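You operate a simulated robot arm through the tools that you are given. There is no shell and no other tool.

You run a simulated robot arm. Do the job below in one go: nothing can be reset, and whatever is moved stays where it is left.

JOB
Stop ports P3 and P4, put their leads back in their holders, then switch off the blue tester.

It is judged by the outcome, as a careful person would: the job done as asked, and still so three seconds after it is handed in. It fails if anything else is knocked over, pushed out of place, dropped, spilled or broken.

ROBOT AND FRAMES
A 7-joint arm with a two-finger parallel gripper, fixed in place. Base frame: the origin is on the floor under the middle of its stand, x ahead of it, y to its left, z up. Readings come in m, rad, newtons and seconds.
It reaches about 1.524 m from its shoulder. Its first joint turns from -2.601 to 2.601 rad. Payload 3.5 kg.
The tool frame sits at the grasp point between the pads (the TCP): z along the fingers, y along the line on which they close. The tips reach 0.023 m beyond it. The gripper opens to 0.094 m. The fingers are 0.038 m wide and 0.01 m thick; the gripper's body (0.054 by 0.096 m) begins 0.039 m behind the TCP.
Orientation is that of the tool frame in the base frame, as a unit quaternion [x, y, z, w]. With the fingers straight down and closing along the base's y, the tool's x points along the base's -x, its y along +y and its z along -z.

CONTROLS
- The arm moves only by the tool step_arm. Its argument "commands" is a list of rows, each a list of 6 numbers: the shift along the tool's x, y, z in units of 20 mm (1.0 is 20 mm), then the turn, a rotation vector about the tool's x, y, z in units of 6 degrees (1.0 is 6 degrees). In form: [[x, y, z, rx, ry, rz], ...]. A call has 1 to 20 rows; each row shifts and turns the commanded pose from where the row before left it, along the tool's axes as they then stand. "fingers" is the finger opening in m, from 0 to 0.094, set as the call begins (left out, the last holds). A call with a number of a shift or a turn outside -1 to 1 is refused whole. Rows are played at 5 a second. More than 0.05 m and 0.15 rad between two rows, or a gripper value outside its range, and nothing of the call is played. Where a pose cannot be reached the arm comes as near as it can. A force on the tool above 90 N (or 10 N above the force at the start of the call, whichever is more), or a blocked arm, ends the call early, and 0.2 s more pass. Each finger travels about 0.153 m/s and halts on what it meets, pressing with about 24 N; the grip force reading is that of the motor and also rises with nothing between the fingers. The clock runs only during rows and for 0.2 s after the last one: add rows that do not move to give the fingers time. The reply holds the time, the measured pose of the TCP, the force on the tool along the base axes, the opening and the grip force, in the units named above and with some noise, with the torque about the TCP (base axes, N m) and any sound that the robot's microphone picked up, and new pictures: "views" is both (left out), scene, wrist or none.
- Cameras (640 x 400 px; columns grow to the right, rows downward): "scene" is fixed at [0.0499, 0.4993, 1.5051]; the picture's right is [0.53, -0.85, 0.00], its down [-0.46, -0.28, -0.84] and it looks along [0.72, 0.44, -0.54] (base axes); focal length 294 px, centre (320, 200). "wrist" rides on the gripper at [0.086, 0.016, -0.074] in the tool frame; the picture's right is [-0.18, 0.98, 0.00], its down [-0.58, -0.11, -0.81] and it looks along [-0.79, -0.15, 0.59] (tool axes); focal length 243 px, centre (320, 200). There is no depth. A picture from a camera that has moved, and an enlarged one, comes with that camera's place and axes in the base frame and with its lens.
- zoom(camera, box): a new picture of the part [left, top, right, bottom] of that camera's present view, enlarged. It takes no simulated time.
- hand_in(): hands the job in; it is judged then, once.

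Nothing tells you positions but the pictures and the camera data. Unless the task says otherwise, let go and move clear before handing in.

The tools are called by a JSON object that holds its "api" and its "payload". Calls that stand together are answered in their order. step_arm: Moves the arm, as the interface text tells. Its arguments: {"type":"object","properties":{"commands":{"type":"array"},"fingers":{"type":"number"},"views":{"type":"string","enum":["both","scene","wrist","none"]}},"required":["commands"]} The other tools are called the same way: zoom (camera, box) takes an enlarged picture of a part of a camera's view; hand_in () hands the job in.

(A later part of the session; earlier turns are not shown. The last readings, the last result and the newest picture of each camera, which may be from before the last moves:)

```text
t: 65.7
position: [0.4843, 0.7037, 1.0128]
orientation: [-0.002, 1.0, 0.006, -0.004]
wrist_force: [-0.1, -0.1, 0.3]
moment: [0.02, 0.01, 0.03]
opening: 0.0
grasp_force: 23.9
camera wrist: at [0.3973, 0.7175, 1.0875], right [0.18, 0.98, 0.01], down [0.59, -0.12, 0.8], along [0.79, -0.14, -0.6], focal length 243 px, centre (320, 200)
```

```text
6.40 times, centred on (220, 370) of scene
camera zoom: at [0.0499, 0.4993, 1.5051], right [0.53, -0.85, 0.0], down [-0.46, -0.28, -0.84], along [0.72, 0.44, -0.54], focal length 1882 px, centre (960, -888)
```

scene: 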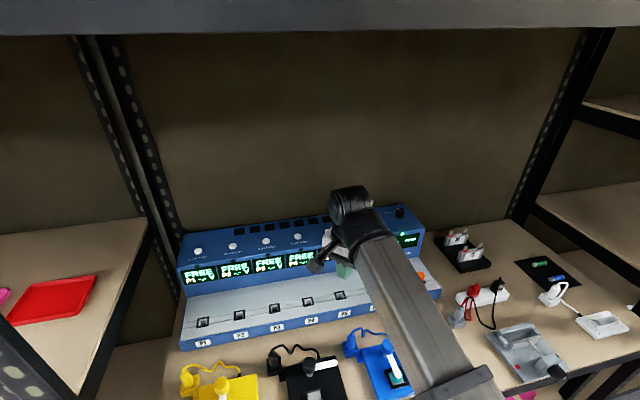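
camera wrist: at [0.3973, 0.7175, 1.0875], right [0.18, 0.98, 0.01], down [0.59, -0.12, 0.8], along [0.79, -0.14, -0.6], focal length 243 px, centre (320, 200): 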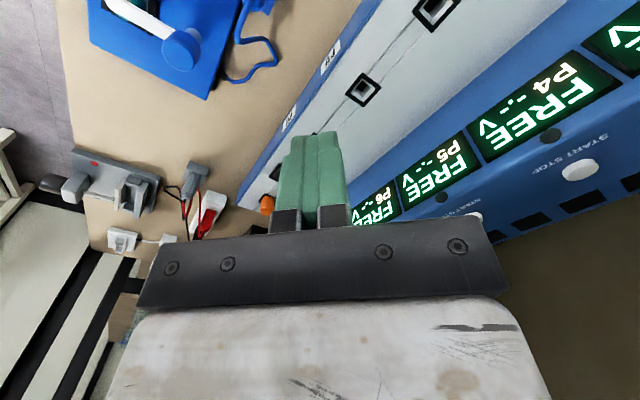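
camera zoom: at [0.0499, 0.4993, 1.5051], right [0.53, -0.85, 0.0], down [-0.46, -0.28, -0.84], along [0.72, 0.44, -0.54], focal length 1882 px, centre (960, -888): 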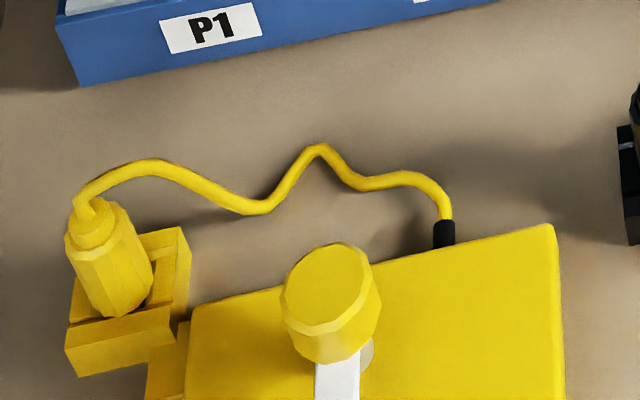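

The yellow plug is vertical and seated like the black one. I'll continue to above the black rocker near the right end.

{"api": "step_arm", "payload": {"commands": [[-0.978, -0.467, 0, 0, 0, 0], [-0.978, -0.467, 0, 0, 0, 0], [-0.978, -0.467, 0, 0, 0, 0], [-0.978, -0.467, 0, 0, 0, 0], [-0.978, -0.467, 0, 0, 0, 0], [-0.978, -0.467, 0, 0, 0, 0], [-0.978, -0.467, 0, 0, 0, 0], [-0.978, -0.467, 0, 0, 0, 0], [-0.8, -0.4, 0, 0, 0, 0], [0, 0, 0, 0, 0, 0]]}}

{"api": "zoom", "payload": {"camera": "wrist", "box": [220, 0, 420, 140]}}

{"api": "zoom", "payload": {"camera": "scene", "box": [370, 250, 450, 310]}}

```text
t: 67.9
position: [0.6584, 0.6201, 1.01]
orientation: [-0.002, 1.0, 0.006, -0.002]
wrist_force: [-0.3, 0.1, 0.4]
moment: [-0.01, 0.03, -0.01]
opening: 0.0004
grasp_force: 23.6
camera wrist: at [0.571, 0.636, 1.0851], right [0.18, 0.98, 0.01], down [0.59, -0.12, 0.8], along [0.79, -0.14, -0.6], focal length 243 px, centre (320, 200)
```

scene: 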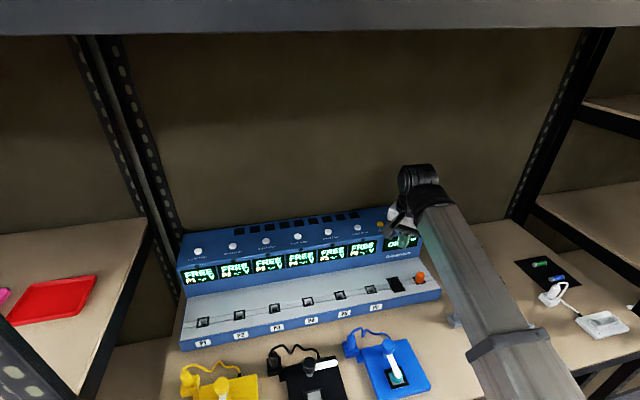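
wrist: 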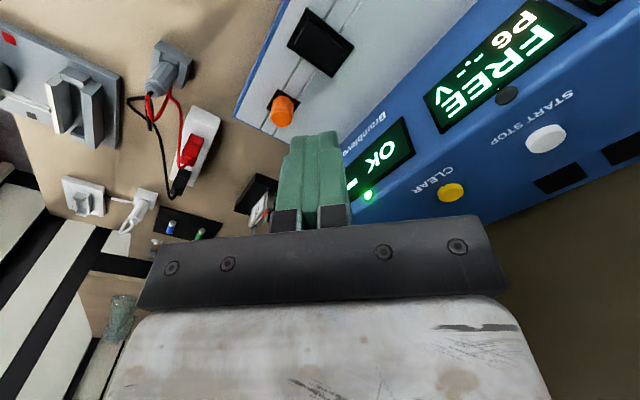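

```text
2.86 times, centred on (320, 70) of wrist
camera zoom: at [0.571, 0.636, 1.0851], right [0.18, 0.98, 0.01], down [0.59, -0.12, 0.8], along [0.79, -0.14, -0.6], focal length 693 px, centre (320, 571)
```

zoom: 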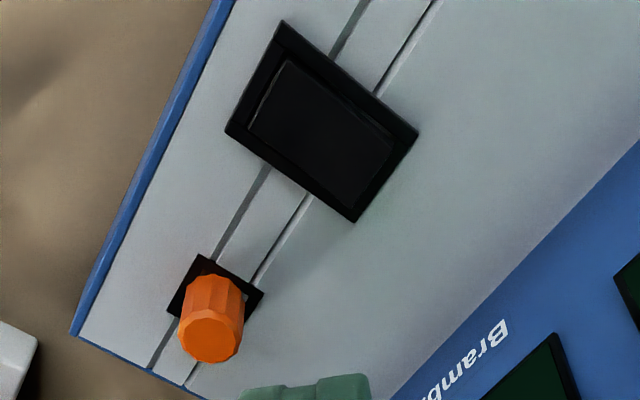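

```text
6.67 times, centred on (410, 280) of scene
camera zoom: at [0.0499, 0.4993, 1.5051], right [0.53, -0.85, 0.0], down [-0.46, -0.28, -0.84], along [0.72, 0.44, -0.54], focal length 1960 px, centre (-280, -333)
```

zoom: 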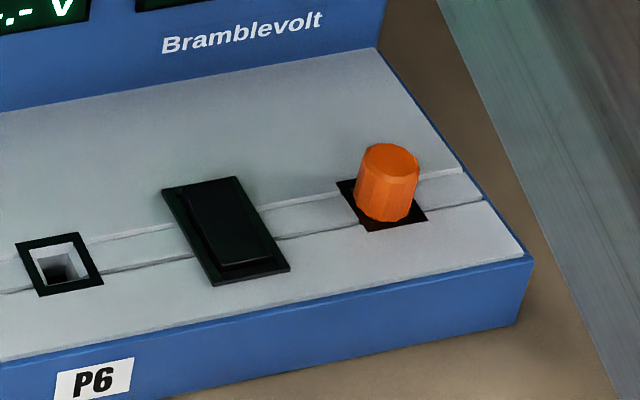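

I can see the rocker and the orange capped part. I'll zoom in to tell which end of the rocker is raised.

{"api": "zoom", "payload": {"camera": "wrist", "box": [280, 0, 370, 90]}}

{"api": "zoom", "payload": {"camera": "scene", "box": [382, 268, 418, 298]}}

{"api": "zoom", "payload": {"camera": "wrist", "box": [250, 70, 320, 140]}}

```text
4.44 times, centred on (325, 45) of wrist
camera zoom: at [0.571, 0.636, 1.0851], right [0.18, 0.98, 0.01], down [0.59, -0.12, 0.8], along [0.79, -0.14, -0.6], focal length 1078 px, centre (298, 889)
```

zoom: 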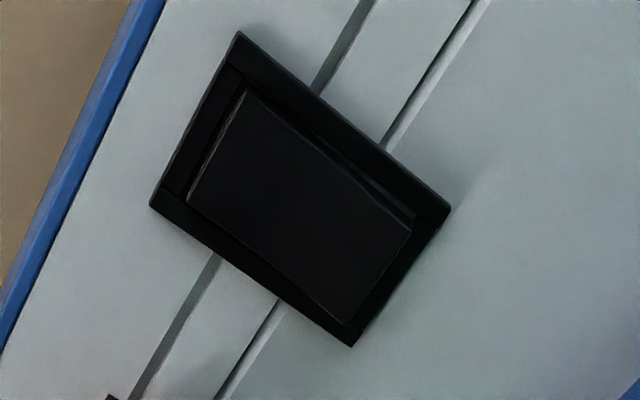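

```text
13.33 times, centred on (400, 283) of scene
camera zoom: at [0.0499, 0.4993, 1.5051], right [0.53, -0.85, 0.0], down [-0.46, -0.28, -0.84], along [0.72, 0.44, -0.54], focal length 3921 px, centre (-747, -907)
```

zoom: 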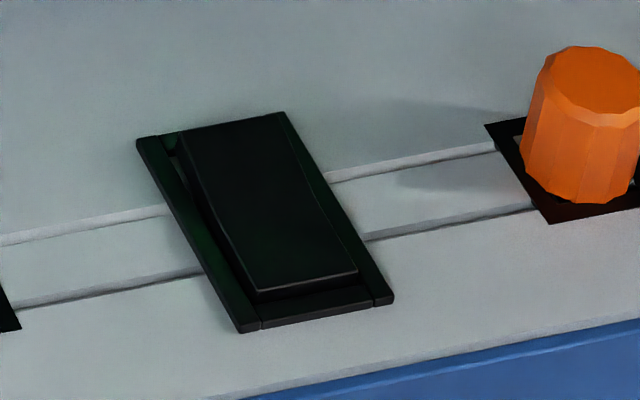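

```text
5.71 times, centred on (285, 105) of wrist
camera zoom: at [0.571, 0.636, 1.0851], right [0.18, 0.98, 0.01], down [0.59, -0.12, 0.8], along [0.79, -0.14, -0.6], focal length 1386 px, centre (520, 743)
```

zoom: 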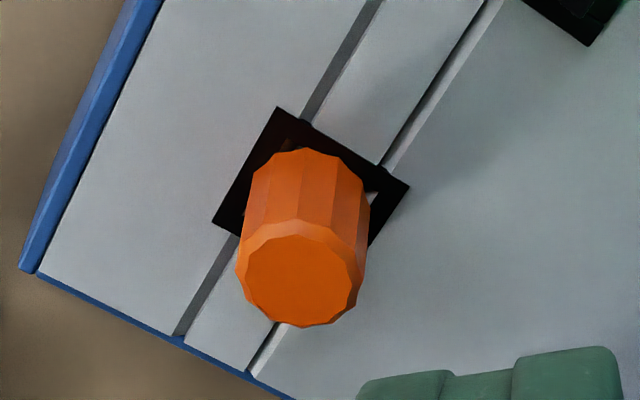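

The rocker's front end is raised and its back end is down, so switching it off means pressing the front end. I'll turn the hand 45° so the closed fingertips present their narrow side along the rocker.

{"api": "step_arm", "payload": {"commands": [[0, 0, 0, 0, 0, 1], [0, 0, 0, 0, 0, 1], [0, 0, 0, 0, 0, 1], [0, 0, 0, 0, 0, 1], [0, 0, 0, 0, 0, 1], [0, 0, 0, 0, 0, 1], [0, 0, 0, 0, 0, 1], [0, 0, 0, 0, 0, 0.5], [0, 0, 0, 0, 0, 0]]}}

{"api": "zoom", "payload": {"camera": "wrist", "box": [240, 0, 400, 140]}}

```text
t: 69.9
position: [0.6584, 0.6227, 1.0107]
orientation: [0.382, 0.924, 0.004, -0.005]
wrist_force: [0.2, 0.7, 0.1]
moment: [0.03, 0.02, -0.02]
opening: 0.0
grasp_force: 23.7
camera wrist: at [0.6074, 0.6919, 1.0858], right [0.82, 0.57, 0.0], down [0.34, -0.5, 0.8], along [0.45, -0.66, -0.6], focal length 243 px, centre (320, 200)
```

scene: 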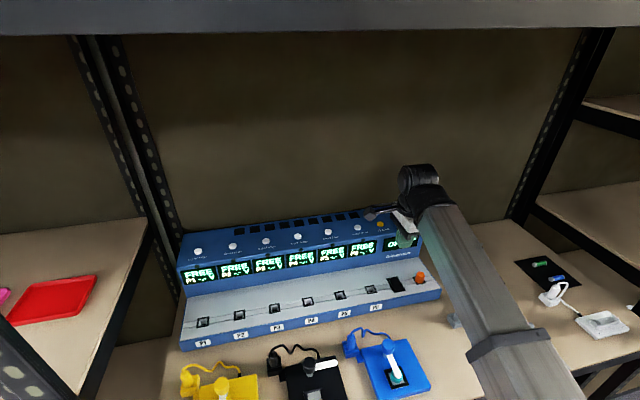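
wrist: 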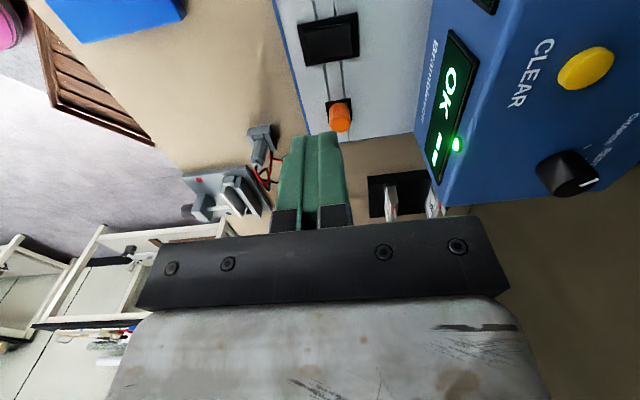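

```text
2.86 times, centred on (320, 70) of wrist
camera zoom: at [0.6074, 0.6919, 1.0858], right [0.82, 0.57, 0.0], down [0.34, -0.5, 0.8], along [0.45, -0.66, -0.6], focal length 693 px, centre (320, 571)
```

zoom: 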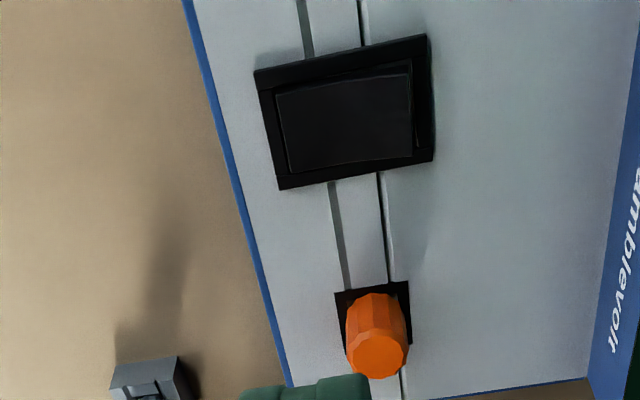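

The rocker centre is about 8 mm back and 7 mm right of the tool axis. I'll go over its front half and lower to about 5 cm above it.

{"api": "step_arm", "payload": {"commands": [[-0.36, -0.26, 0.8, 0, 0, 0], [0, 0, 1, 0, 0, 0], [0, 0, 1, 0, 0, 0], [0, 0, 1, 0, 0, 0], [0, 0, 1, 0, 0, 0], [0, 0, 0.5, 0, 0, 0], [0, 0, 0, 0, 0, 0]]}}

{"api": "zoom", "payload": {"camera": "wrist", "box": [240, 30, 400, 170]}}

{"api": "zoom", "payload": {"camera": "scene", "box": [370, 240, 430, 300]}}

```text
t: 71.5
position: [0.6597, 0.614, 0.9046]
orientation: [0.381, 0.925, 0.004, -0.004]
wrist_force: [-0.4, 0.4, 0.9]
moment: [0.0, 0.0, 0.0]
opening: 0.0
grasp_force: 23.7
camera wrist: at [0.6086, 0.6847, 0.9794], right [0.82, 0.57, 0.0], down [0.34, -0.5, 0.8], along [0.45, -0.66, -0.6], focal length 243 px, centre (320, 200)
```

scene: 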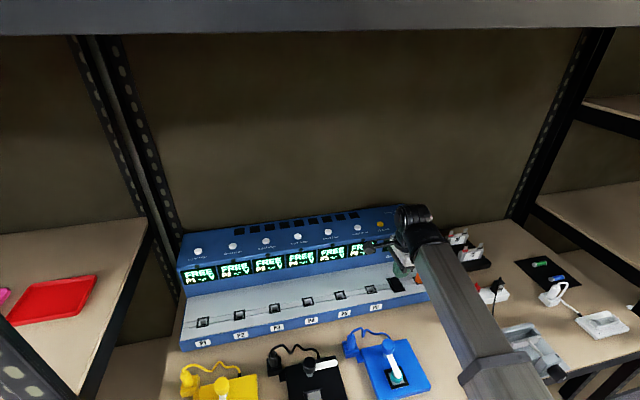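
wrist: 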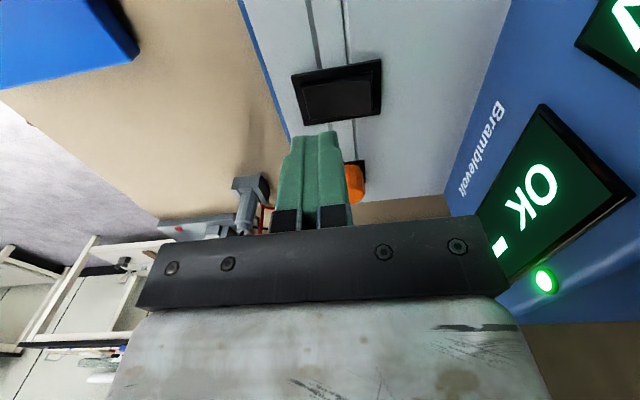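

```text
2.86 times, centred on (320, 100) of wrist
camera zoom: at [0.6086, 0.6847, 0.9794], right [0.82, 0.57, 0.0], down [0.34, -0.5, 0.8], along [0.45, -0.66, -0.6], focal length 693 px, centre (320, 486)
```

zoom: 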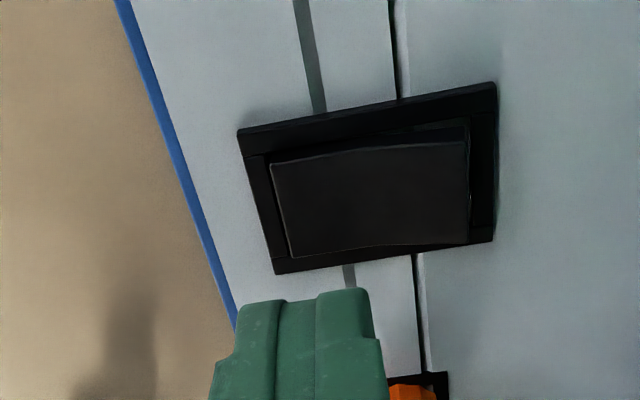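

```text
6.67 times, centred on (400, 270) of scene
camera zoom: at [0.0499, 0.4993, 1.5051], right [0.53, -0.85, 0.0], down [-0.46, -0.28, -0.84], along [0.72, 0.44, -0.54], focal length 1960 px, centre (-213, -267)
```

zoom: 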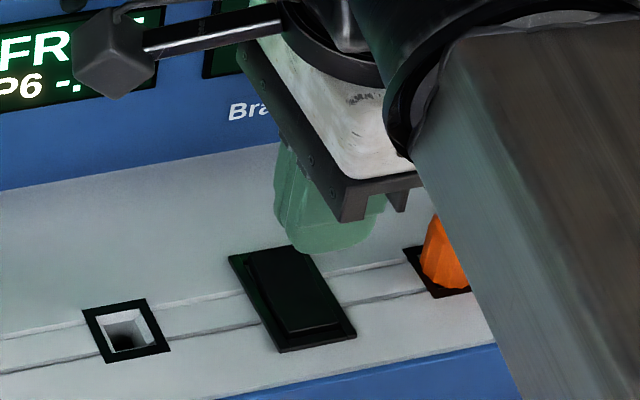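

The estimates put the fingertip about 7–12 mm in front of the rocker's centre, where I want it. I'll lower close to the surface and check again.

{"api": "step_arm", "payload": {"commands": [[0, 0, 0.7, 0, 0, 0], [0, 0, 0.6, 0, 0, 0], [0, 0, 0, 0, 0, 0]], "views": "none"}}

{"api": "zoom", "payload": {"camera": "wrist", "box": [250, 60, 390, 200]}}

{"api": "zoom", "payload": {"camera": "scene", "box": [382, 262, 422, 302]}}

```text
t: 72.3
position: [0.6578, 0.6134, 0.8783]
orientation: [0.381, 0.925, 0.004, -0.006]
wrist_force: [0.2, 0.7, 0.2]
moment: [-0.01, -0.04, 0.01]
opening: 0.0003
grasp_force: 24.0
```

```text
2.86 times, centred on (320, 130) of wrist
camera zoom: at [0.6079, 0.685, 0.9532], right [0.82, 0.57, 0.0], down [0.34, -0.5, 0.8], along [0.45, -0.66, -0.6], focal length 693 px, centre (320, 400)
```

zoom: 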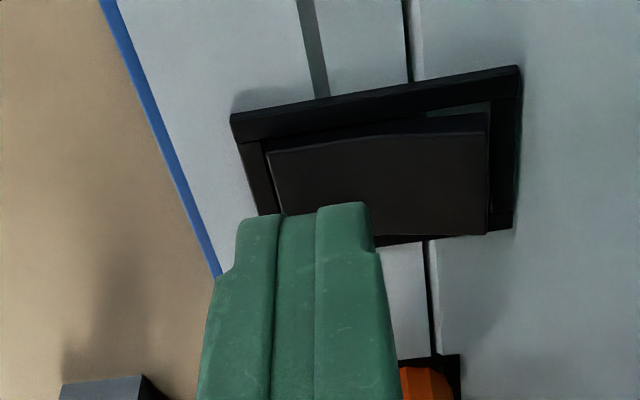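

```text
10.00 times, centred on (402, 282) of scene
camera zoom: at [0.0499, 0.4993, 1.5051], right [0.53, -0.85, 0.0], down [-0.46, -0.28, -0.84], along [0.72, 0.44, -0.54], focal length 2941 px, centre (-500, -620)
```

zoom: 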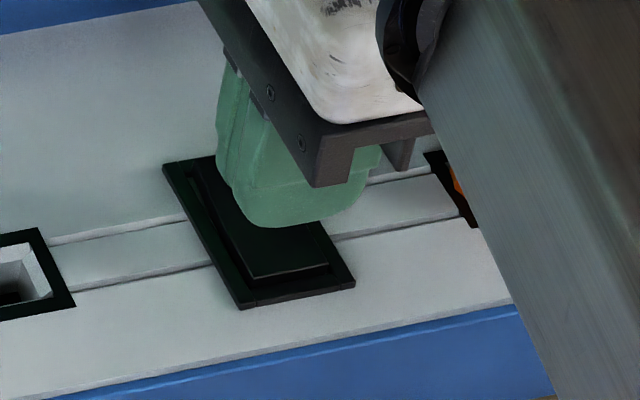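

The fingertip is over the rocker's front half. I'll press down in small steps, listening for a click.

{"api": "step_arm", "payload": {"commands": [[0, 0, 0.2, 0, 0, 0], [0, 0, 0.15, 0, 0, 0], [0, 0, 0.1, 0, 0, 0], [0, 0, 0.1, 0, 0, 0]], "views": "none"}}

{"api": "zoom", "payload": {"camera": "scene", "box": [382, 262, 422, 302]}}

```text
t: 73.3
position: [0.6588, 0.6142, 0.8676]
orientation: [0.381, 0.925, 0.003, -0.005]
wrist_force: [0.3, -0.6, 0.6]
moment: [0.02, 0.01, 0.0]
opening: 0.0
grasp_force: 23.4
```

```text
10.00 times, centred on (402, 282) of scene
camera zoom: at [0.0499, 0.4993, 1.5051], right [0.53, -0.85, 0.0], down [-0.46, -0.28, -0.84], along [0.72, 0.44, -0.54], focal length 2941 px, centre (-500, -620)
```

zoom: 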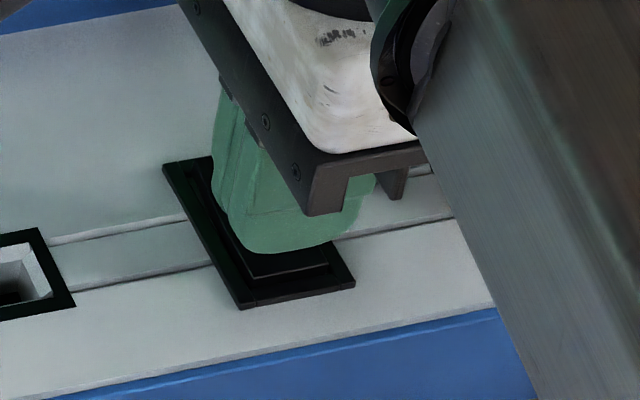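

No contact yet, and the finger is still just above the raised front end. I'll keep pressing down in small steps.

{"api": "step_arm", "payload": {"commands": [[0, 0, 0.1, 0, 0, 0], [0, 0, 0.1, 0, 0, 0], [0, 0, 0.1, 0, 0, 0]], "views": "none"}}

{"api": "zoom", "payload": {"camera": "scene", "box": [382, 262, 422, 302]}}

```text
t: 74.1
position: [0.6584, 0.6124, 0.8622]
orientation: [0.381, 0.925, 0.004, -0.005]
wrist_force: [-0.5, 0.1, 1.2]
moment: [0.0, 0.02, -0.03]
opening: 0.0
grasp_force: 23.8
```

```text
10.00 times, centred on (402, 282) of scene
camera zoom: at [0.0499, 0.4993, 1.5051], right [0.53, -0.85, 0.0], down [-0.46, -0.28, -0.84], along [0.72, 0.44, -0.54], focal length 2941 px, centre (-500, -620)
```

zoom: 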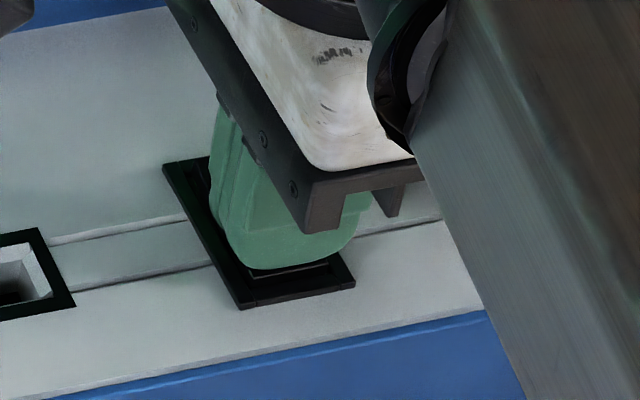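

{"api": "step_arm", "payload": {"commands": [[0, 0, 0.1, 0, 0, 0], [0, 0, 0.1, 0, 0, 0]], "views": "none"}}

{"api": "zoom", "payload": {"camera": "scene", "box": [340, 200, 440, 310]}}

```text
t: 74.7
position: [0.6579, 0.6134, 0.8609]
orientation: [0.382, 0.924, 0.005, -0.005]
wrist_force: [3.3, 1.3, 54.5]
moment: [-0.1, -0.91, 0.02]
opening: 0.0
grasp_force: 24.1
```

```text
3.64 times, centred on (390, 255) of scene
camera zoom: at [0.0499, 0.4993, 1.5051], right [0.53, -0.85, 0.0], down [-0.46, -0.28, -0.84], along [0.72, 0.44, -0.54], focal length 1069 px, centre (66, 0)
```

zoom: 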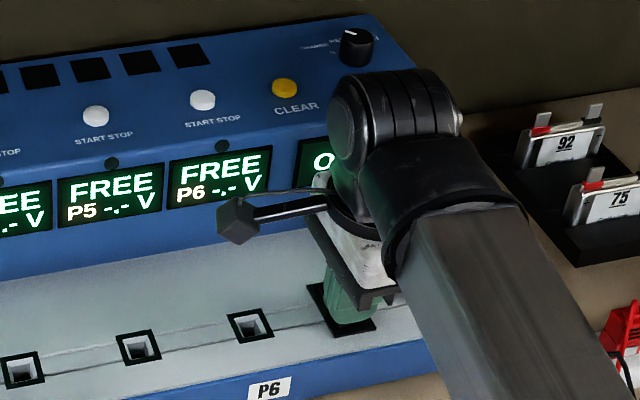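

I reached 54 N without a click. The moment shows the wide fingertip resting on the switch frame instead of the rocker, so I'll lift off right away and inspect.

{"api": "step_arm", "payload": {"commands": [[0, 0, -0.3, 0, 0, 0], [0, 0, -1, 0, 0, 0], [0, 0, -1, 0, 0, 0], [0, 0, -1, 0, 0, 0], [0, 0, -1, 0, 0, 0], [0, 0, -1, 0, 0, 0], [0, 0, 0, 0, 0, 0]], "views": "wrist"}}

{"api": "zoom", "payload": {"camera": "scene", "box": [382, 268, 418, 298]}}

{"api": "zoom", "payload": {"camera": "wrist", "box": [280, 20, 400, 130]}}

```text
t: 76.3
position: [0.6592, 0.6121, 0.9629]
orientation: [0.381, 0.925, 0.003, -0.005]
wrist_force: [0.0, 0.9, 0.5]
moment: [0.0, 0.02, 0.01]
opening: 0.0
grasp_force: 24.1
camera wrist: at [0.6078, 0.6832, 1.0394], right [0.82, 0.57, 0.0], down [0.34, -0.5, 0.8], along [0.45, -0.66, -0.6], focal length 243 px, centre (320, 200)
```

wrist: 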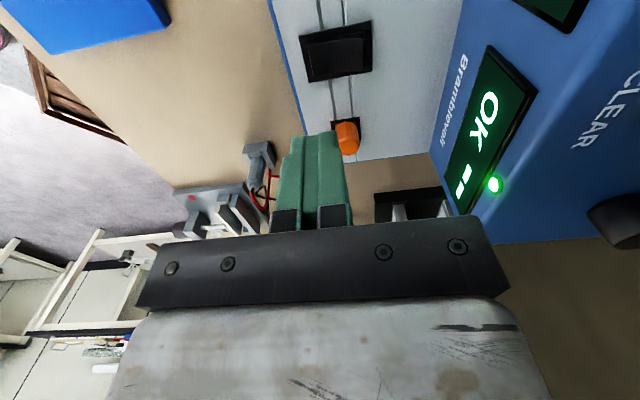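

```text
13.33 times, centred on (400, 283) of scene
camera zoom: at [0.0499, 0.4993, 1.5051], right [0.53, -0.85, 0.0], down [-0.46, -0.28, -0.84], along [0.72, 0.44, -0.54], focal length 3921 px, centre (-747, -907)
```

zoom: 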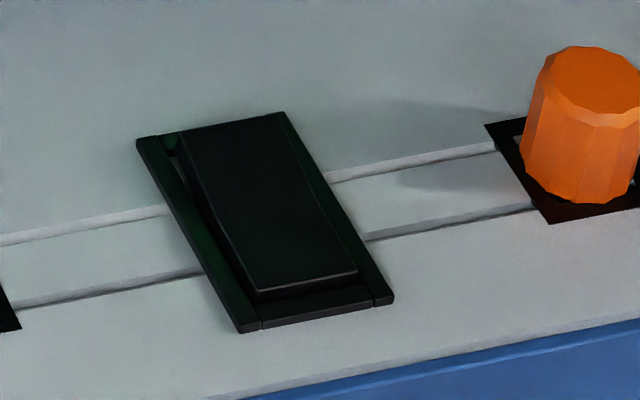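

```text
3.64 times, centred on (340, 75) of wrist
camera zoom: at [0.6078, 0.6832, 1.0394], right [0.82, 0.57, 0.0], down [0.34, -0.5, 0.8], along [0.45, -0.66, -0.6], focal length 882 px, centre (247, 654)
```

zoom: 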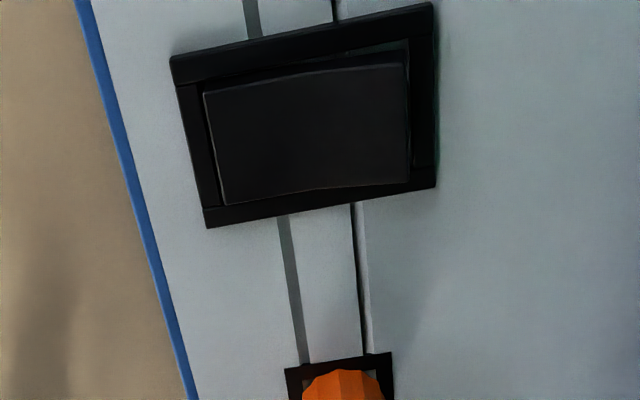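

The rocker is unchanged, so the flat fingertip only met the frame; the panel also slopes down toward the front. I'll tilt the hand about 20° sideways so a fingertip corner fits inside the frame, and aim nearer the front end.

{"api": "step_arm", "payload": {"commands": [[0.355, -0.495, 0, 0, 0, 0], [0, 0, 0, 0, 1, 0], [0, 0, 0, 0, 1, 0], [0, 0, 0, 0, 1, 0], [0, 0, 0, 0, 0.33, 0], [0, 0, 0, 0, 0, 0]]}}

{"api": "zoom", "payload": {"camera": "wrist", "box": [240, 20, 400, 160]}}

{"api": "zoom", "payload": {"camera": "scene", "box": [370, 230, 430, 300]}}

```text
t: 77.7
position: [0.6463, 0.6098, 0.9637]
orientation: [0.375, 0.909, 0.07, -0.167]
wrist_force: [-0.6, 0.3, -0.9]
moment: [-0.02, -0.01, -0.01]
opening: 0.0
grasp_force: 23.8
camera wrist: at [0.618, 0.6595, 1.0634], right [0.82, 0.58, -0.06], down [0.51, -0.66, 0.55], along [0.27, -0.48, -0.83], focal length 243 px, centre (320, 200)
```

scene: 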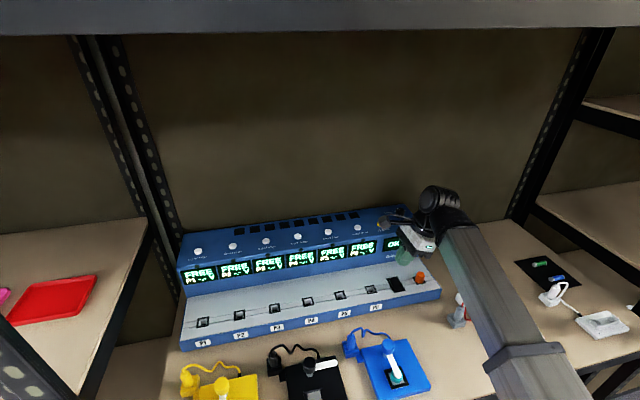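
wrist: 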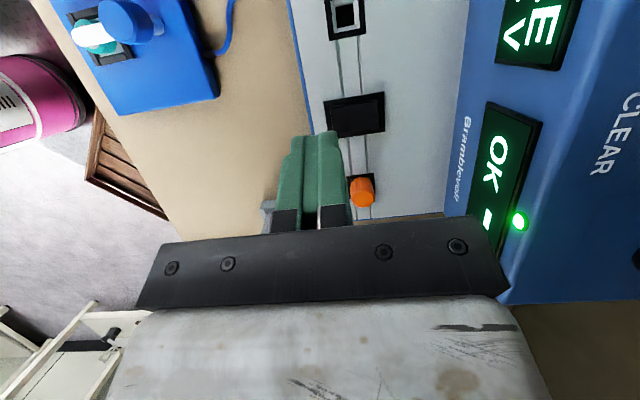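

```text
2.86 times, centred on (320, 90) of wrist
camera zoom: at [0.618, 0.6595, 1.0634], right [0.82, 0.58, -0.06], down [0.51, -0.66, 0.55], along [0.27, -0.48, -0.83], focal length 693 px, centre (320, 514)
```

zoom: 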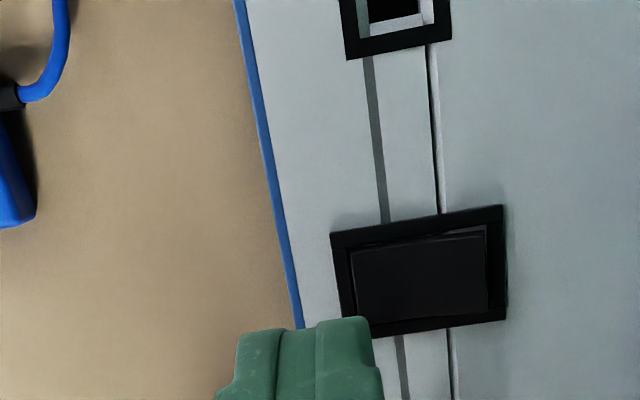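

```text
5.71 times, centred on (400, 265) of scene
camera zoom: at [0.0499, 0.4993, 1.5051], right [0.53, -0.85, 0.0], down [-0.46, -0.28, -0.84], along [0.72, 0.44, -0.54], focal length 1680 px, centre (-137, -171)
```

zoom: 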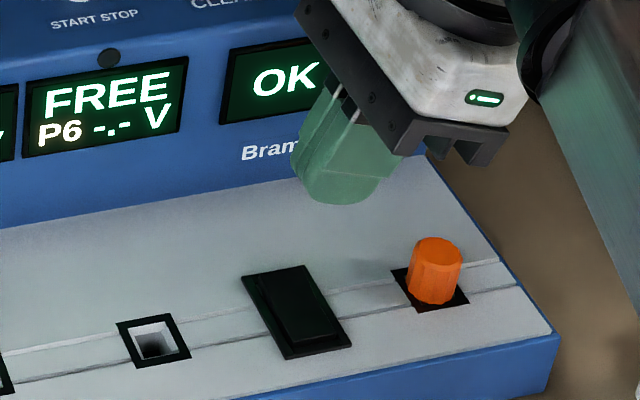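

The hand is tilted and my estimates of the rocker centre now agree, at about (0.667, 0.622). I'll go straight down to just above the rocker.

{"api": "step_arm", "payload": {"commands": [[-0.356, 0, 0.934, 0, 0, 0], [-0.356, 0, 0.934, 0, 0, 0], [-0.356, 0, 0.934, 0, 0, 0], [-0.356, 0, 0.934, 0, 0, 0], [-0.089, 0, 0.2335, 0, 0, 0], [0, 0, 0, 0, 0, 0]]}}

{"api": "zoom", "payload": {"camera": "wrist", "box": [260, 70, 400, 190]}}

{"api": "zoom", "payload": {"camera": "scene", "box": [380, 255, 430, 300]}}

```text
t: 79.1
position: [0.6467, 0.612, 0.8783]
orientation: [0.375, 0.91, 0.07, -0.165]
wrist_force: [-0.1, 0.6, 0.2]
moment: [0.01, 0.0, -0.03]
opening: 0.0
grasp_force: 24.4
camera wrist: at [0.6181, 0.6598, 0.9782], right [0.82, 0.58, -0.06], down [0.51, -0.66, 0.55], along [0.27, -0.48, -0.83], focal length 243 px, centre (320, 200)
```

scene: 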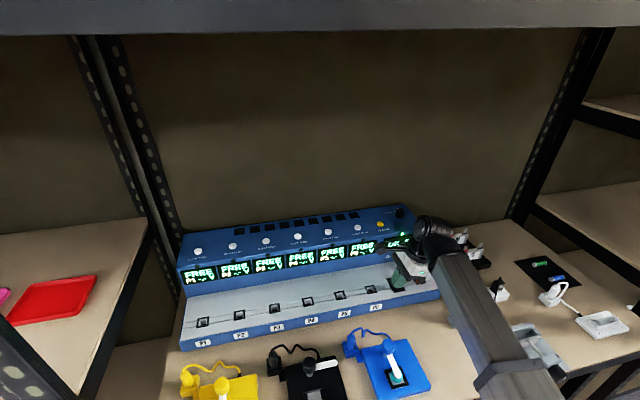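
wrist: 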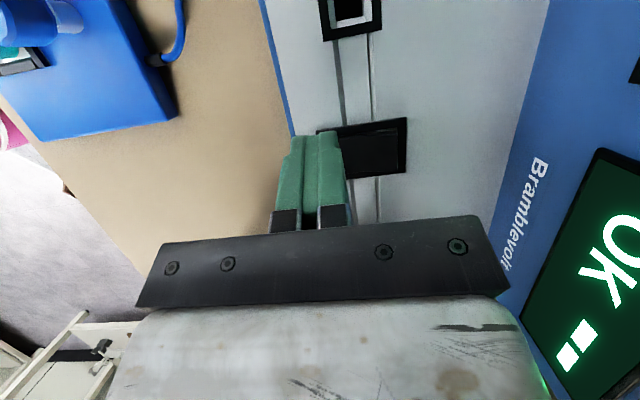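

```text
3.33 times, centred on (330, 130) of wrist
camera zoom: at [0.6181, 0.6598, 0.9782], right [0.82, 0.58, -0.06], down [0.51, -0.66, 0.55], along [0.27, -0.48, -0.83], focal length 809 px, centre (287, 433)
```

zoom: 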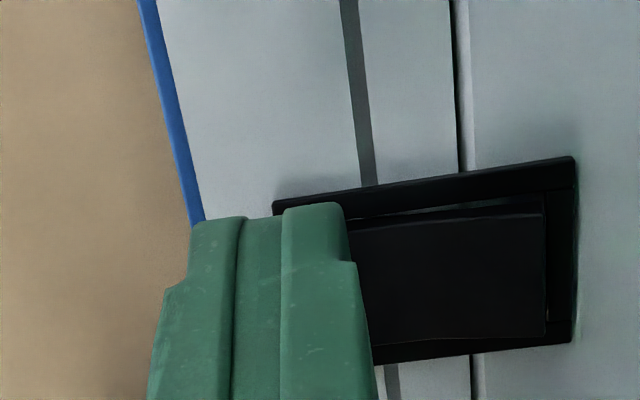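

```text
8.89 times, centred on (405, 278) of scene
camera zoom: at [0.0499, 0.4993, 1.5051], right [0.53, -0.85, 0.0], down [-0.46, -0.28, -0.84], along [0.72, 0.44, -0.54], focal length 2614 px, centre (-436, -489)
```

zoom: 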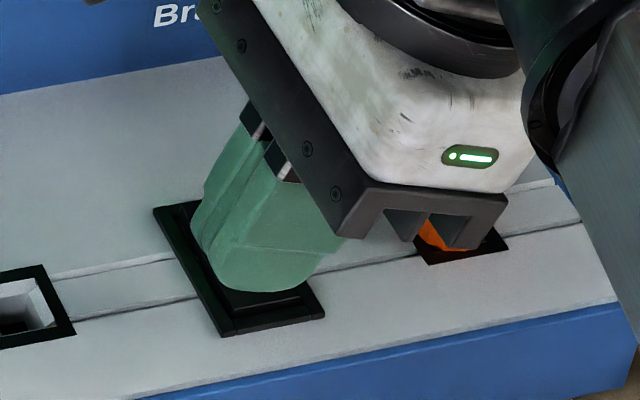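

The fingertip corner is over the rocker's front part and the hand clears the orange cap. I'll step down slowly, watching force and sound.

{"api": "step_arm", "payload": {"commands": [[-0.089, 0, 0.2335, 0, 0, 0], [-0.053, 0, 0.14, 0, 0, 0], [-0.053, 0, 0.14, 0, 0, 0]], "views": "none"}}

{"api": "step_arm", "payload": {"commands": [[-0.036, 0, 0.093, 0, 0, 0], [-0.036, 0, 0.093, 0, 0, 0]], "views": "none"}}

{"api": "zoom", "payload": {"camera": "scene", "box": [380, 255, 430, 300]}}

```text
t: 79.9
position: [0.6466, 0.6104, 0.8677]
orientation: [0.375, 0.909, 0.071, -0.166]
wrist_force: [-0.5, 0.0, -0.2]
moment: [-0.03, 0.08, -0.01]
opening: 0.0
grasp_force: 24.3
```

```text
t: 80.5
position: [0.6468, 0.6107, 0.864]
orientation: [0.375, 0.909, 0.071, -0.166]
wrist_force: [0.3, -2.3, 13.5]
moment: [-0.05, -0.2, -0.04]
opening: 0.0
grasp_force: 24.5
```

```text
8.89 times, centred on (405, 278) of scene
camera zoom: at [0.0499, 0.4993, 1.5051], right [0.53, -0.85, 0.0], down [-0.46, -0.28, -0.84], along [0.72, 0.44, -0.54], focal length 2614 px, centre (-436, -489)
```

zoom: 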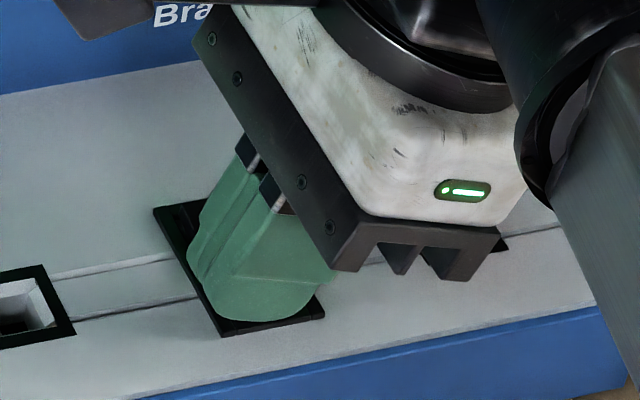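

Contact is now on the rocker's front half at about 13 N. I'll press further in small steps.

{"api": "step_arm", "payload": {"commands": [[-0.036, 0, 0.093, 0, 0, 0]], "views": "none"}}

```text
t: 80.9
position: [0.6465, 0.6111, 0.8647]
orientation: [0.374, 0.91, 0.071, -0.166]
wrist_force: [2.3, -3.8, 45.8]
moment: [-0.03, -0.68, -0.07]
opening: 0.0
grasp_force: 23.8
```

The contact is rigid, and re-reading the views I see I had the rocker backwards. The side wall is exposed and the far rail is hidden at the back end, so the back end is the raised one. I'll lift off and move to press the back end instead.

{"api": "step_arm", "payload": {"commands": [[0.12, 0, -0.3, 0, 0, 0], [0.3, 0, -0.8, 0, 0, 0], [0.107, 0.74, 0.041, 0, 0, 0], [0, 0.745, 0, 0, 0, 0], [0, 0, 0, 0, 0, 0]]}}

{"api": "zoom", "payload": {"camera": "wrist", "box": [260, 60, 400, 190]}}

{"api": "zoom", "payload": {"camera": "scene", "box": [380, 250, 430, 300]}}

```text
t: 82.1
position: [0.6666, 0.633, 0.8841]
orientation: [0.375, 0.91, 0.07, -0.166]
wrist_force: [-0.2, 0.7, -0.8]
moment: [0.01, 0.0, -0.01]
opening: 0.0
grasp_force: 24.1
camera wrist: at [0.6379, 0.6825, 0.9847], right [0.82, 0.58, -0.06], down [0.51, -0.66, 0.55], along [0.27, -0.48, -0.83], focal length 243 px, centre (320, 200)
```

scene: 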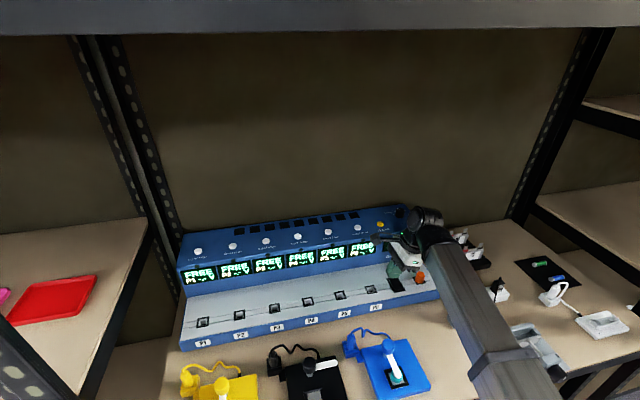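
wrist: 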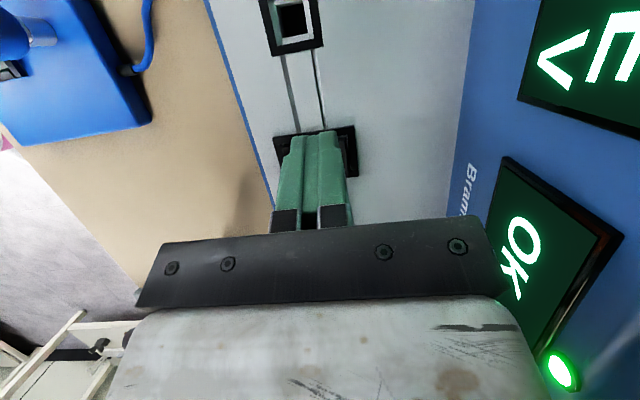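

```text
3.08 times, centred on (330, 125) of wrist
camera zoom: at [0.6379, 0.6825, 0.9847], right [0.82, 0.58, -0.06], down [0.51, -0.66, 0.55], along [0.27, -0.48, -0.83], focal length 746 px, centre (289, 431)
```

zoom: 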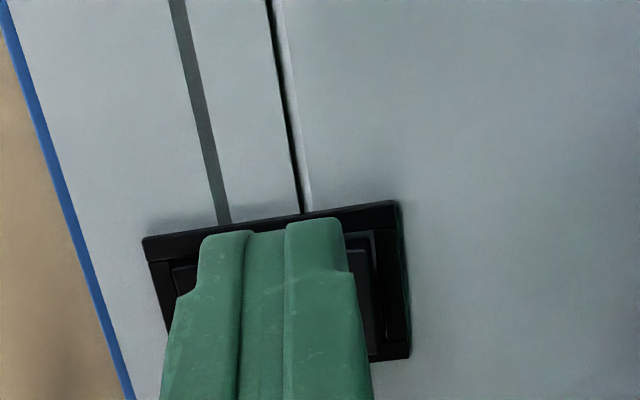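

```text
8.00 times, centred on (405, 275) of scene
camera zoom: at [0.0499, 0.4993, 1.5051], right [0.53, -0.85, 0.0], down [-0.46, -0.28, -0.84], along [0.72, 0.44, -0.54], focal length 2352 px, centre (-360, -400)
```

zoom: 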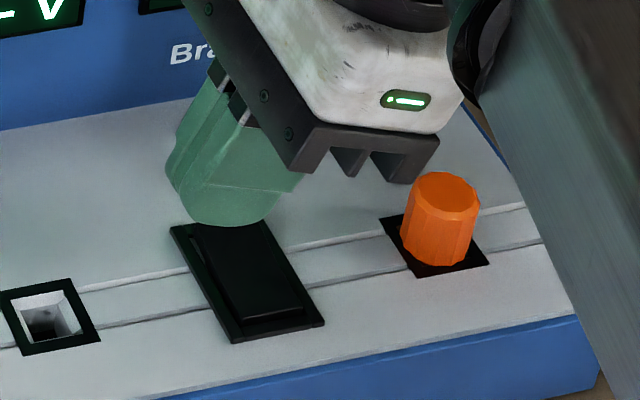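

The fingertip is now over the rocker's back half. I'll press down in small steps and listen for the click.

{"api": "step_arm", "payload": {"commands": [[-0.053, 0, 0.14, 0, 0, 0], [-0.053, 0, 0.14, 0, 0, 0]], "views": "none"}}

{"api": "step_arm", "payload": {"commands": [[-0.036, 0, 0.093, 0, 0, 0], [-0.036, 0, 0.093, 0, 0, 0]], "views": "none"}}

{"api": "zoom", "payload": {"camera": "scene", "box": [380, 250, 430, 300]}}

```text
t: 82.7
position: [0.6674, 0.6338, 0.8787]
orientation: [0.375, 0.909, 0.07, -0.166]
wrist_force: [-0.3, 0.9, 0.5]
moment: [0.0, 0.03, 0.01]
opening: 0.0003
grasp_force: 24.3
```

```text
t: 83.3
position: [0.6656, 0.633, 0.8752]
orientation: [0.376, 0.909, 0.07, -0.166]
wrist_force: [-0.1, 0.4, 0.1]
moment: [0.01, 0.0, 0.03]
opening: 0.0
grasp_force: 24.2
```

```text
8.00 times, centred on (405, 275) of scene
camera zoom: at [0.0499, 0.4993, 1.5051], right [0.53, -0.85, 0.0], down [-0.46, -0.28, -0.84], along [0.72, 0.44, -0.54], focal length 2352 px, centre (-360, -400)
```

zoom: 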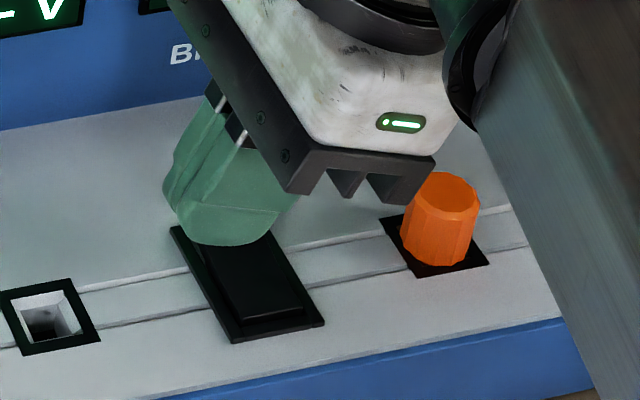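

No contact yet. I'll keep lowering.

{"api": "step_arm", "payload": {"commands": [[-0.036, 0, 0.093, 0, 0, 0], [-0.036, 0, 0.093, 0, 0, 0]], "views": "none"}}

{"api": "step_arm", "payload": {"commands": [[-0.036, 0, 0.093, 0, 0, 0]], "views": "none"}}

```text
t: 83.9
position: [0.6663, 0.6336, 0.8704]
orientation: [0.375, 0.909, 0.07, -0.166]
wrist_force: [-0.4, -0.1, 0.3]
moment: [0.01, -0.04, 0.01]
opening: 0.0
grasp_force: 23.7
```

```text
t: 84.3
position: [0.6664, 0.6341, 0.8688]
orientation: [0.375, 0.909, 0.069, -0.166]
wrist_force: [0.0, 0.1, 0.0]
moment: [-0.03, 0.0, 0.04]
opening: 0.0
grasp_force: 23.8
```

{"api": "step_arm", "payload": {"commands": [[-0.036, 0, 0.093, 0, 0, 0]], "views": "none"}}

{"api": "step_arm", "payload": {"commands": [[-0.036, 0, 0.093, 0, 0, 0]], "views": "wrist"}}

{"api": "zoom", "payload": {"camera": "scene", "box": [380, 250, 430, 300]}}

```text
t: 84.7
position: [0.6667, 0.6336, 0.8677]
orientation: [0.374, 0.91, 0.069, -0.165]
wrist_force: [0.9, 0.9, 1.8]
moment: [0.03, -0.01, 0.01]
opening: 0.0
grasp_force: 24.2
```

```text
t: 85.1
position: [0.6661, 0.6342, 0.8668]
orientation: [0.376, 0.909, 0.071, -0.167]
wrist_force: [1.4, 1.4, 19.9]
moment: [-0.24, -0.08, -0.06]
opening: 0.0
grasp_force: 23.8
camera wrist: at [0.6379, 0.6823, 0.9662], right [0.82, 0.58, -0.06], down [0.51, -0.66, 0.55], along [0.27, -0.48, -0.83], focal length 243 px, centre (320, 200)
```

wrist: 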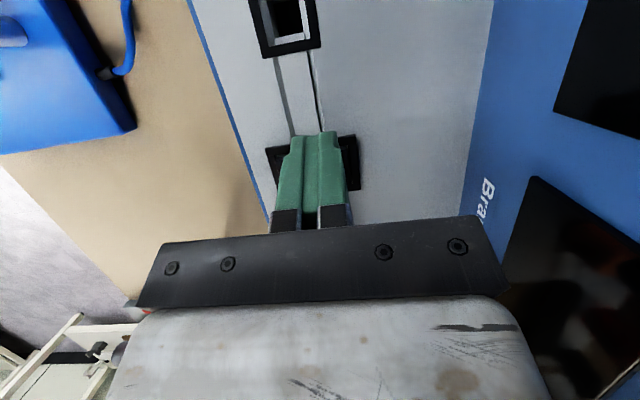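

```text
8.00 times, centred on (405, 275) of scene
camera zoom: at [0.0499, 0.4993, 1.5051], right [0.53, -0.85, 0.0], down [-0.46, -0.28, -0.84], along [0.72, 0.44, -0.54], focal length 2352 px, centre (-360, -400)
```

zoom: 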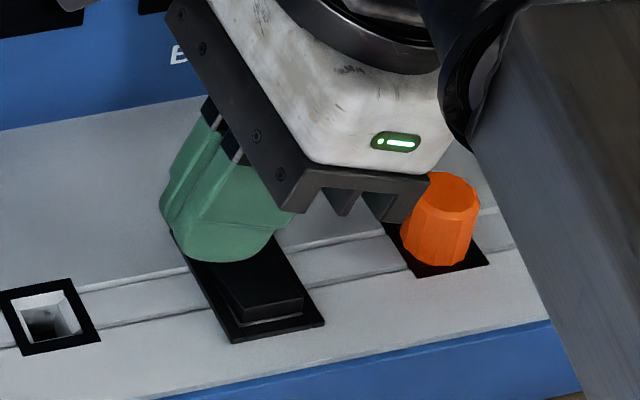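

The displays have gone dark and the rocker has flipped, so the tester is off. I'll lift straight up, away from the console.

{"api": "step_arm", "payload": {"commands": [[0.12, 0, -0.3, 0, 0, 0], [0.356, 0, -0.934, 0, 0, 0], [0.356, 0, -0.934, 0, 0, 0], [0.356, 0, -0.934, 0, 0, 0], [0.356, 0, -0.934, 0, 0, 0], [0.356, 0, -0.934, 0, 0, 0], [0.356, 0, -0.934, 0, 0, 0], [0, 0, 0, 0, 0, 0]]}}

{"api": "zoom", "payload": {"camera": "scene", "box": [370, 250, 450, 310]}}

{"api": "zoom", "payload": {"camera": "scene", "box": [170, 200, 330, 300]}}

{"api": "zoom", "payload": {"camera": "scene", "box": [170, 300, 330, 400]}}

{"api": "zoom", "payload": {"camera": "scene", "box": [310, 300, 450, 400]}}

```text
t: 86.9
position: [0.6664, 0.6339, 0.9908]
orientation: [0.376, 0.909, 0.07, -0.165]
wrist_force: [0.6, 0.7, 0.8]
moment: [-0.01, 0.0, 0.0]
opening: 0.0
grasp_force: 23.5
camera wrist: at [0.6375, 0.682, 1.0914], right [0.82, 0.58, -0.06], down [0.51, -0.66, 0.55], along [0.27, -0.48, -0.83], focal length 243 px, centre (320, 200)
```

scene: 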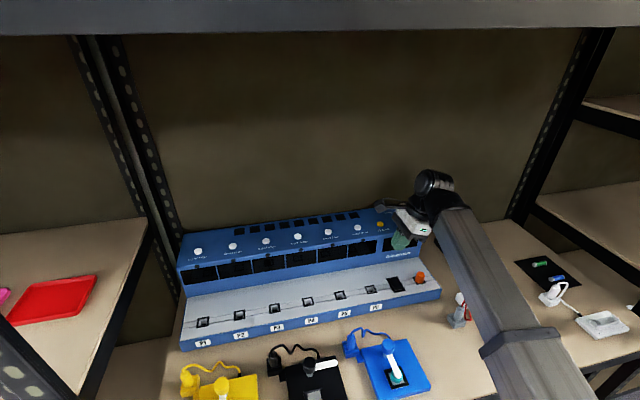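
wrist: 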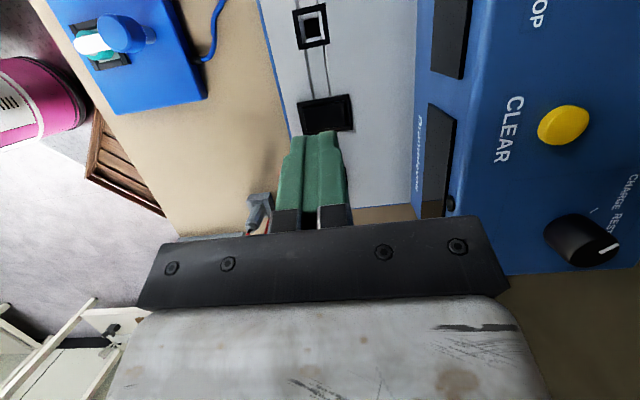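

```text
6.67 times, centred on (410, 280) of scene
camera zoom: at [0.0499, 0.4993, 1.5051], right [0.53, -0.85, 0.0], down [-0.46, -0.28, -0.84], along [0.72, 0.44, -0.54], focal length 1960 px, centre (-280, -333)
```

zoom: 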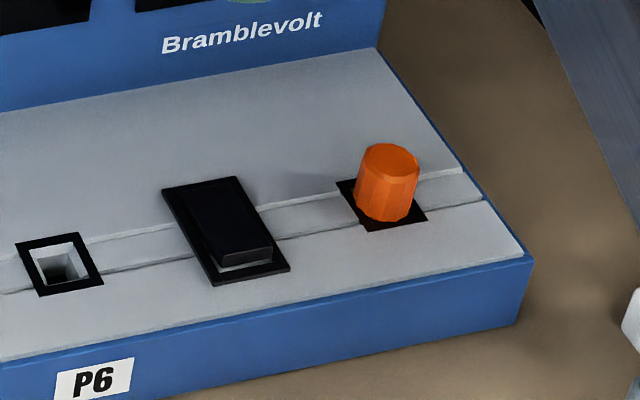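

```text
4.00 times, centred on (250, 250) of scene
camera zoom: at [0.0499, 0.4993, 1.5051], right [0.53, -0.85, 0.0], down [-0.46, -0.28, -0.84], along [0.72, 0.44, -0.54], focal length 1176 px, centre (600, 0)
```

zoom: 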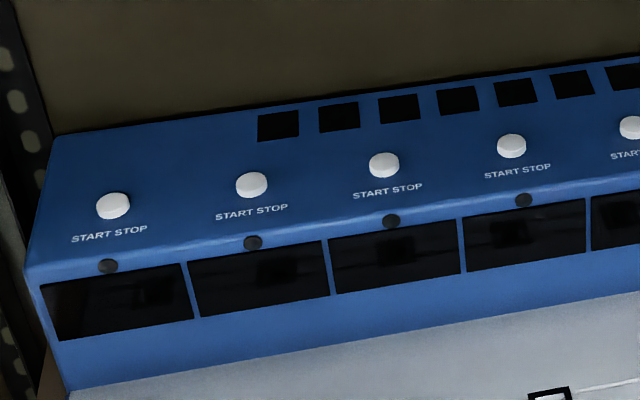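

```text
4.00 times, centred on (250, 350) of scene
camera zoom: at [0.0499, 0.4993, 1.5051], right [0.53, -0.85, 0.0], down [-0.46, -0.28, -0.84], along [0.72, 0.44, -0.54], focal length 1176 px, centre (600, -400)
```

zoom: 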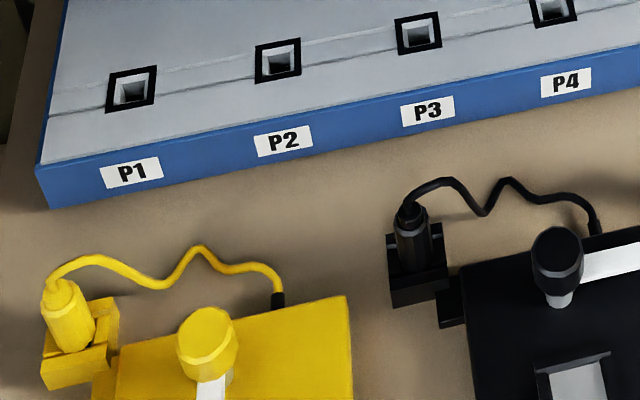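

```text
4.00 times, centred on (380, 350) of scene
camera zoom: at [0.0499, 0.4993, 1.5051], right [0.53, -0.85, 0.0], down [-0.46, -0.28, -0.84], along [0.72, 0.44, -0.54], focal length 1176 px, centre (80, -400)
```

zoom: 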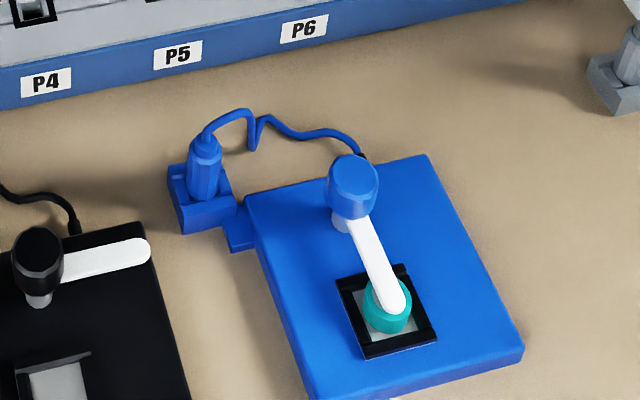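

The tester is off with all its screens dark, and both plugs are in their holders with nothing else disturbed. The yellow plug looks slightly leaned, so I'll level the hand and go back for a closer look before handing in.

{"api": "step_arm", "payload": {"commands": [[0, 0, 0, 0, -1, 0], [0, 0, 0, 0, -1, 0], [0, 0, 0, 0, -1, 0], [0, 0, -1, 0, -0.33, 0], [0, 0, -1, 0, 0, 0], [0.98, -0.245, 0, 0, 0, 0], [0.98, -0.245, 0, 0, 0, 0], [0.98, -0.245, 0, 0, 0, 0], [0.98, -0.245, 0, 0, 0, 0], [0.98, -0.245, 0, 0, 0, 0], [0.98, -0.245, 0, 0, 0, 0], [0.98, -0.245, 0, 0, 0, 0], [0.98, -0.245, 0, 0, 0, 0], [0.98, -0.245, 0, 0, 0, 0], [0.98, -0.245, 0, 0, 0, 0], [0.98, -0.245, 0, 0, 0, 0], [0.98, -0.245, 0, 0, 0, 0], [0.98, -0.245, 0, 0, 0, 0], [0.98, -0.245, 0, 0, 0, 0]]}}

```text
t: 90.9
position: [0.4248, 0.7762, 1.0348]
orientation: [0.382, 0.924, 0.004, -0.005]
wrist_force: [-0.4, 0.0, -0.2]
moment: [-0.01, 0.0, -0.01]
opening: 0.0
grasp_force: 23.7
camera wrist: at [0.374, 0.8485, 1.1101], right [0.82, 0.57, 0.0], down [0.34, -0.5, 0.8], along [0.45, -0.66, -0.6], focal length 243 px, centre (320, 200)
```

scene: 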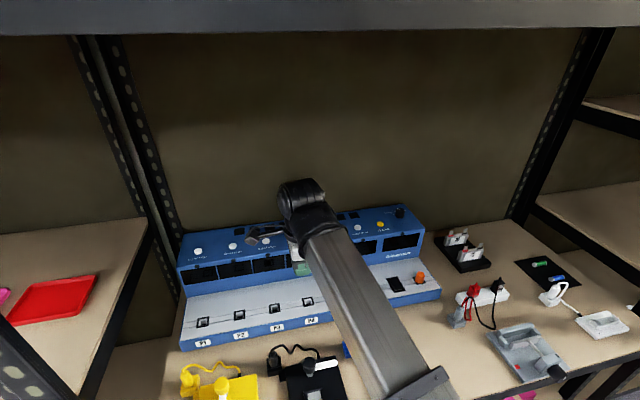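
wrist: 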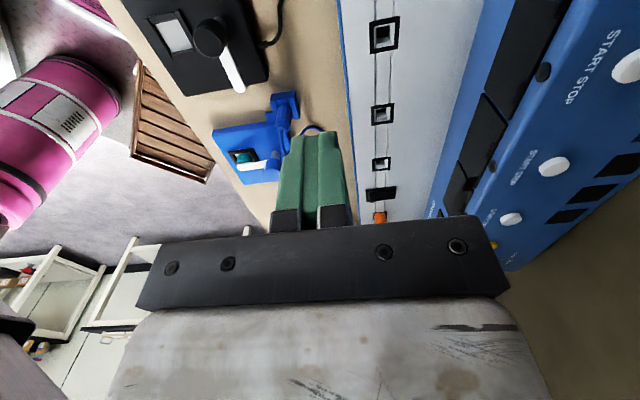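

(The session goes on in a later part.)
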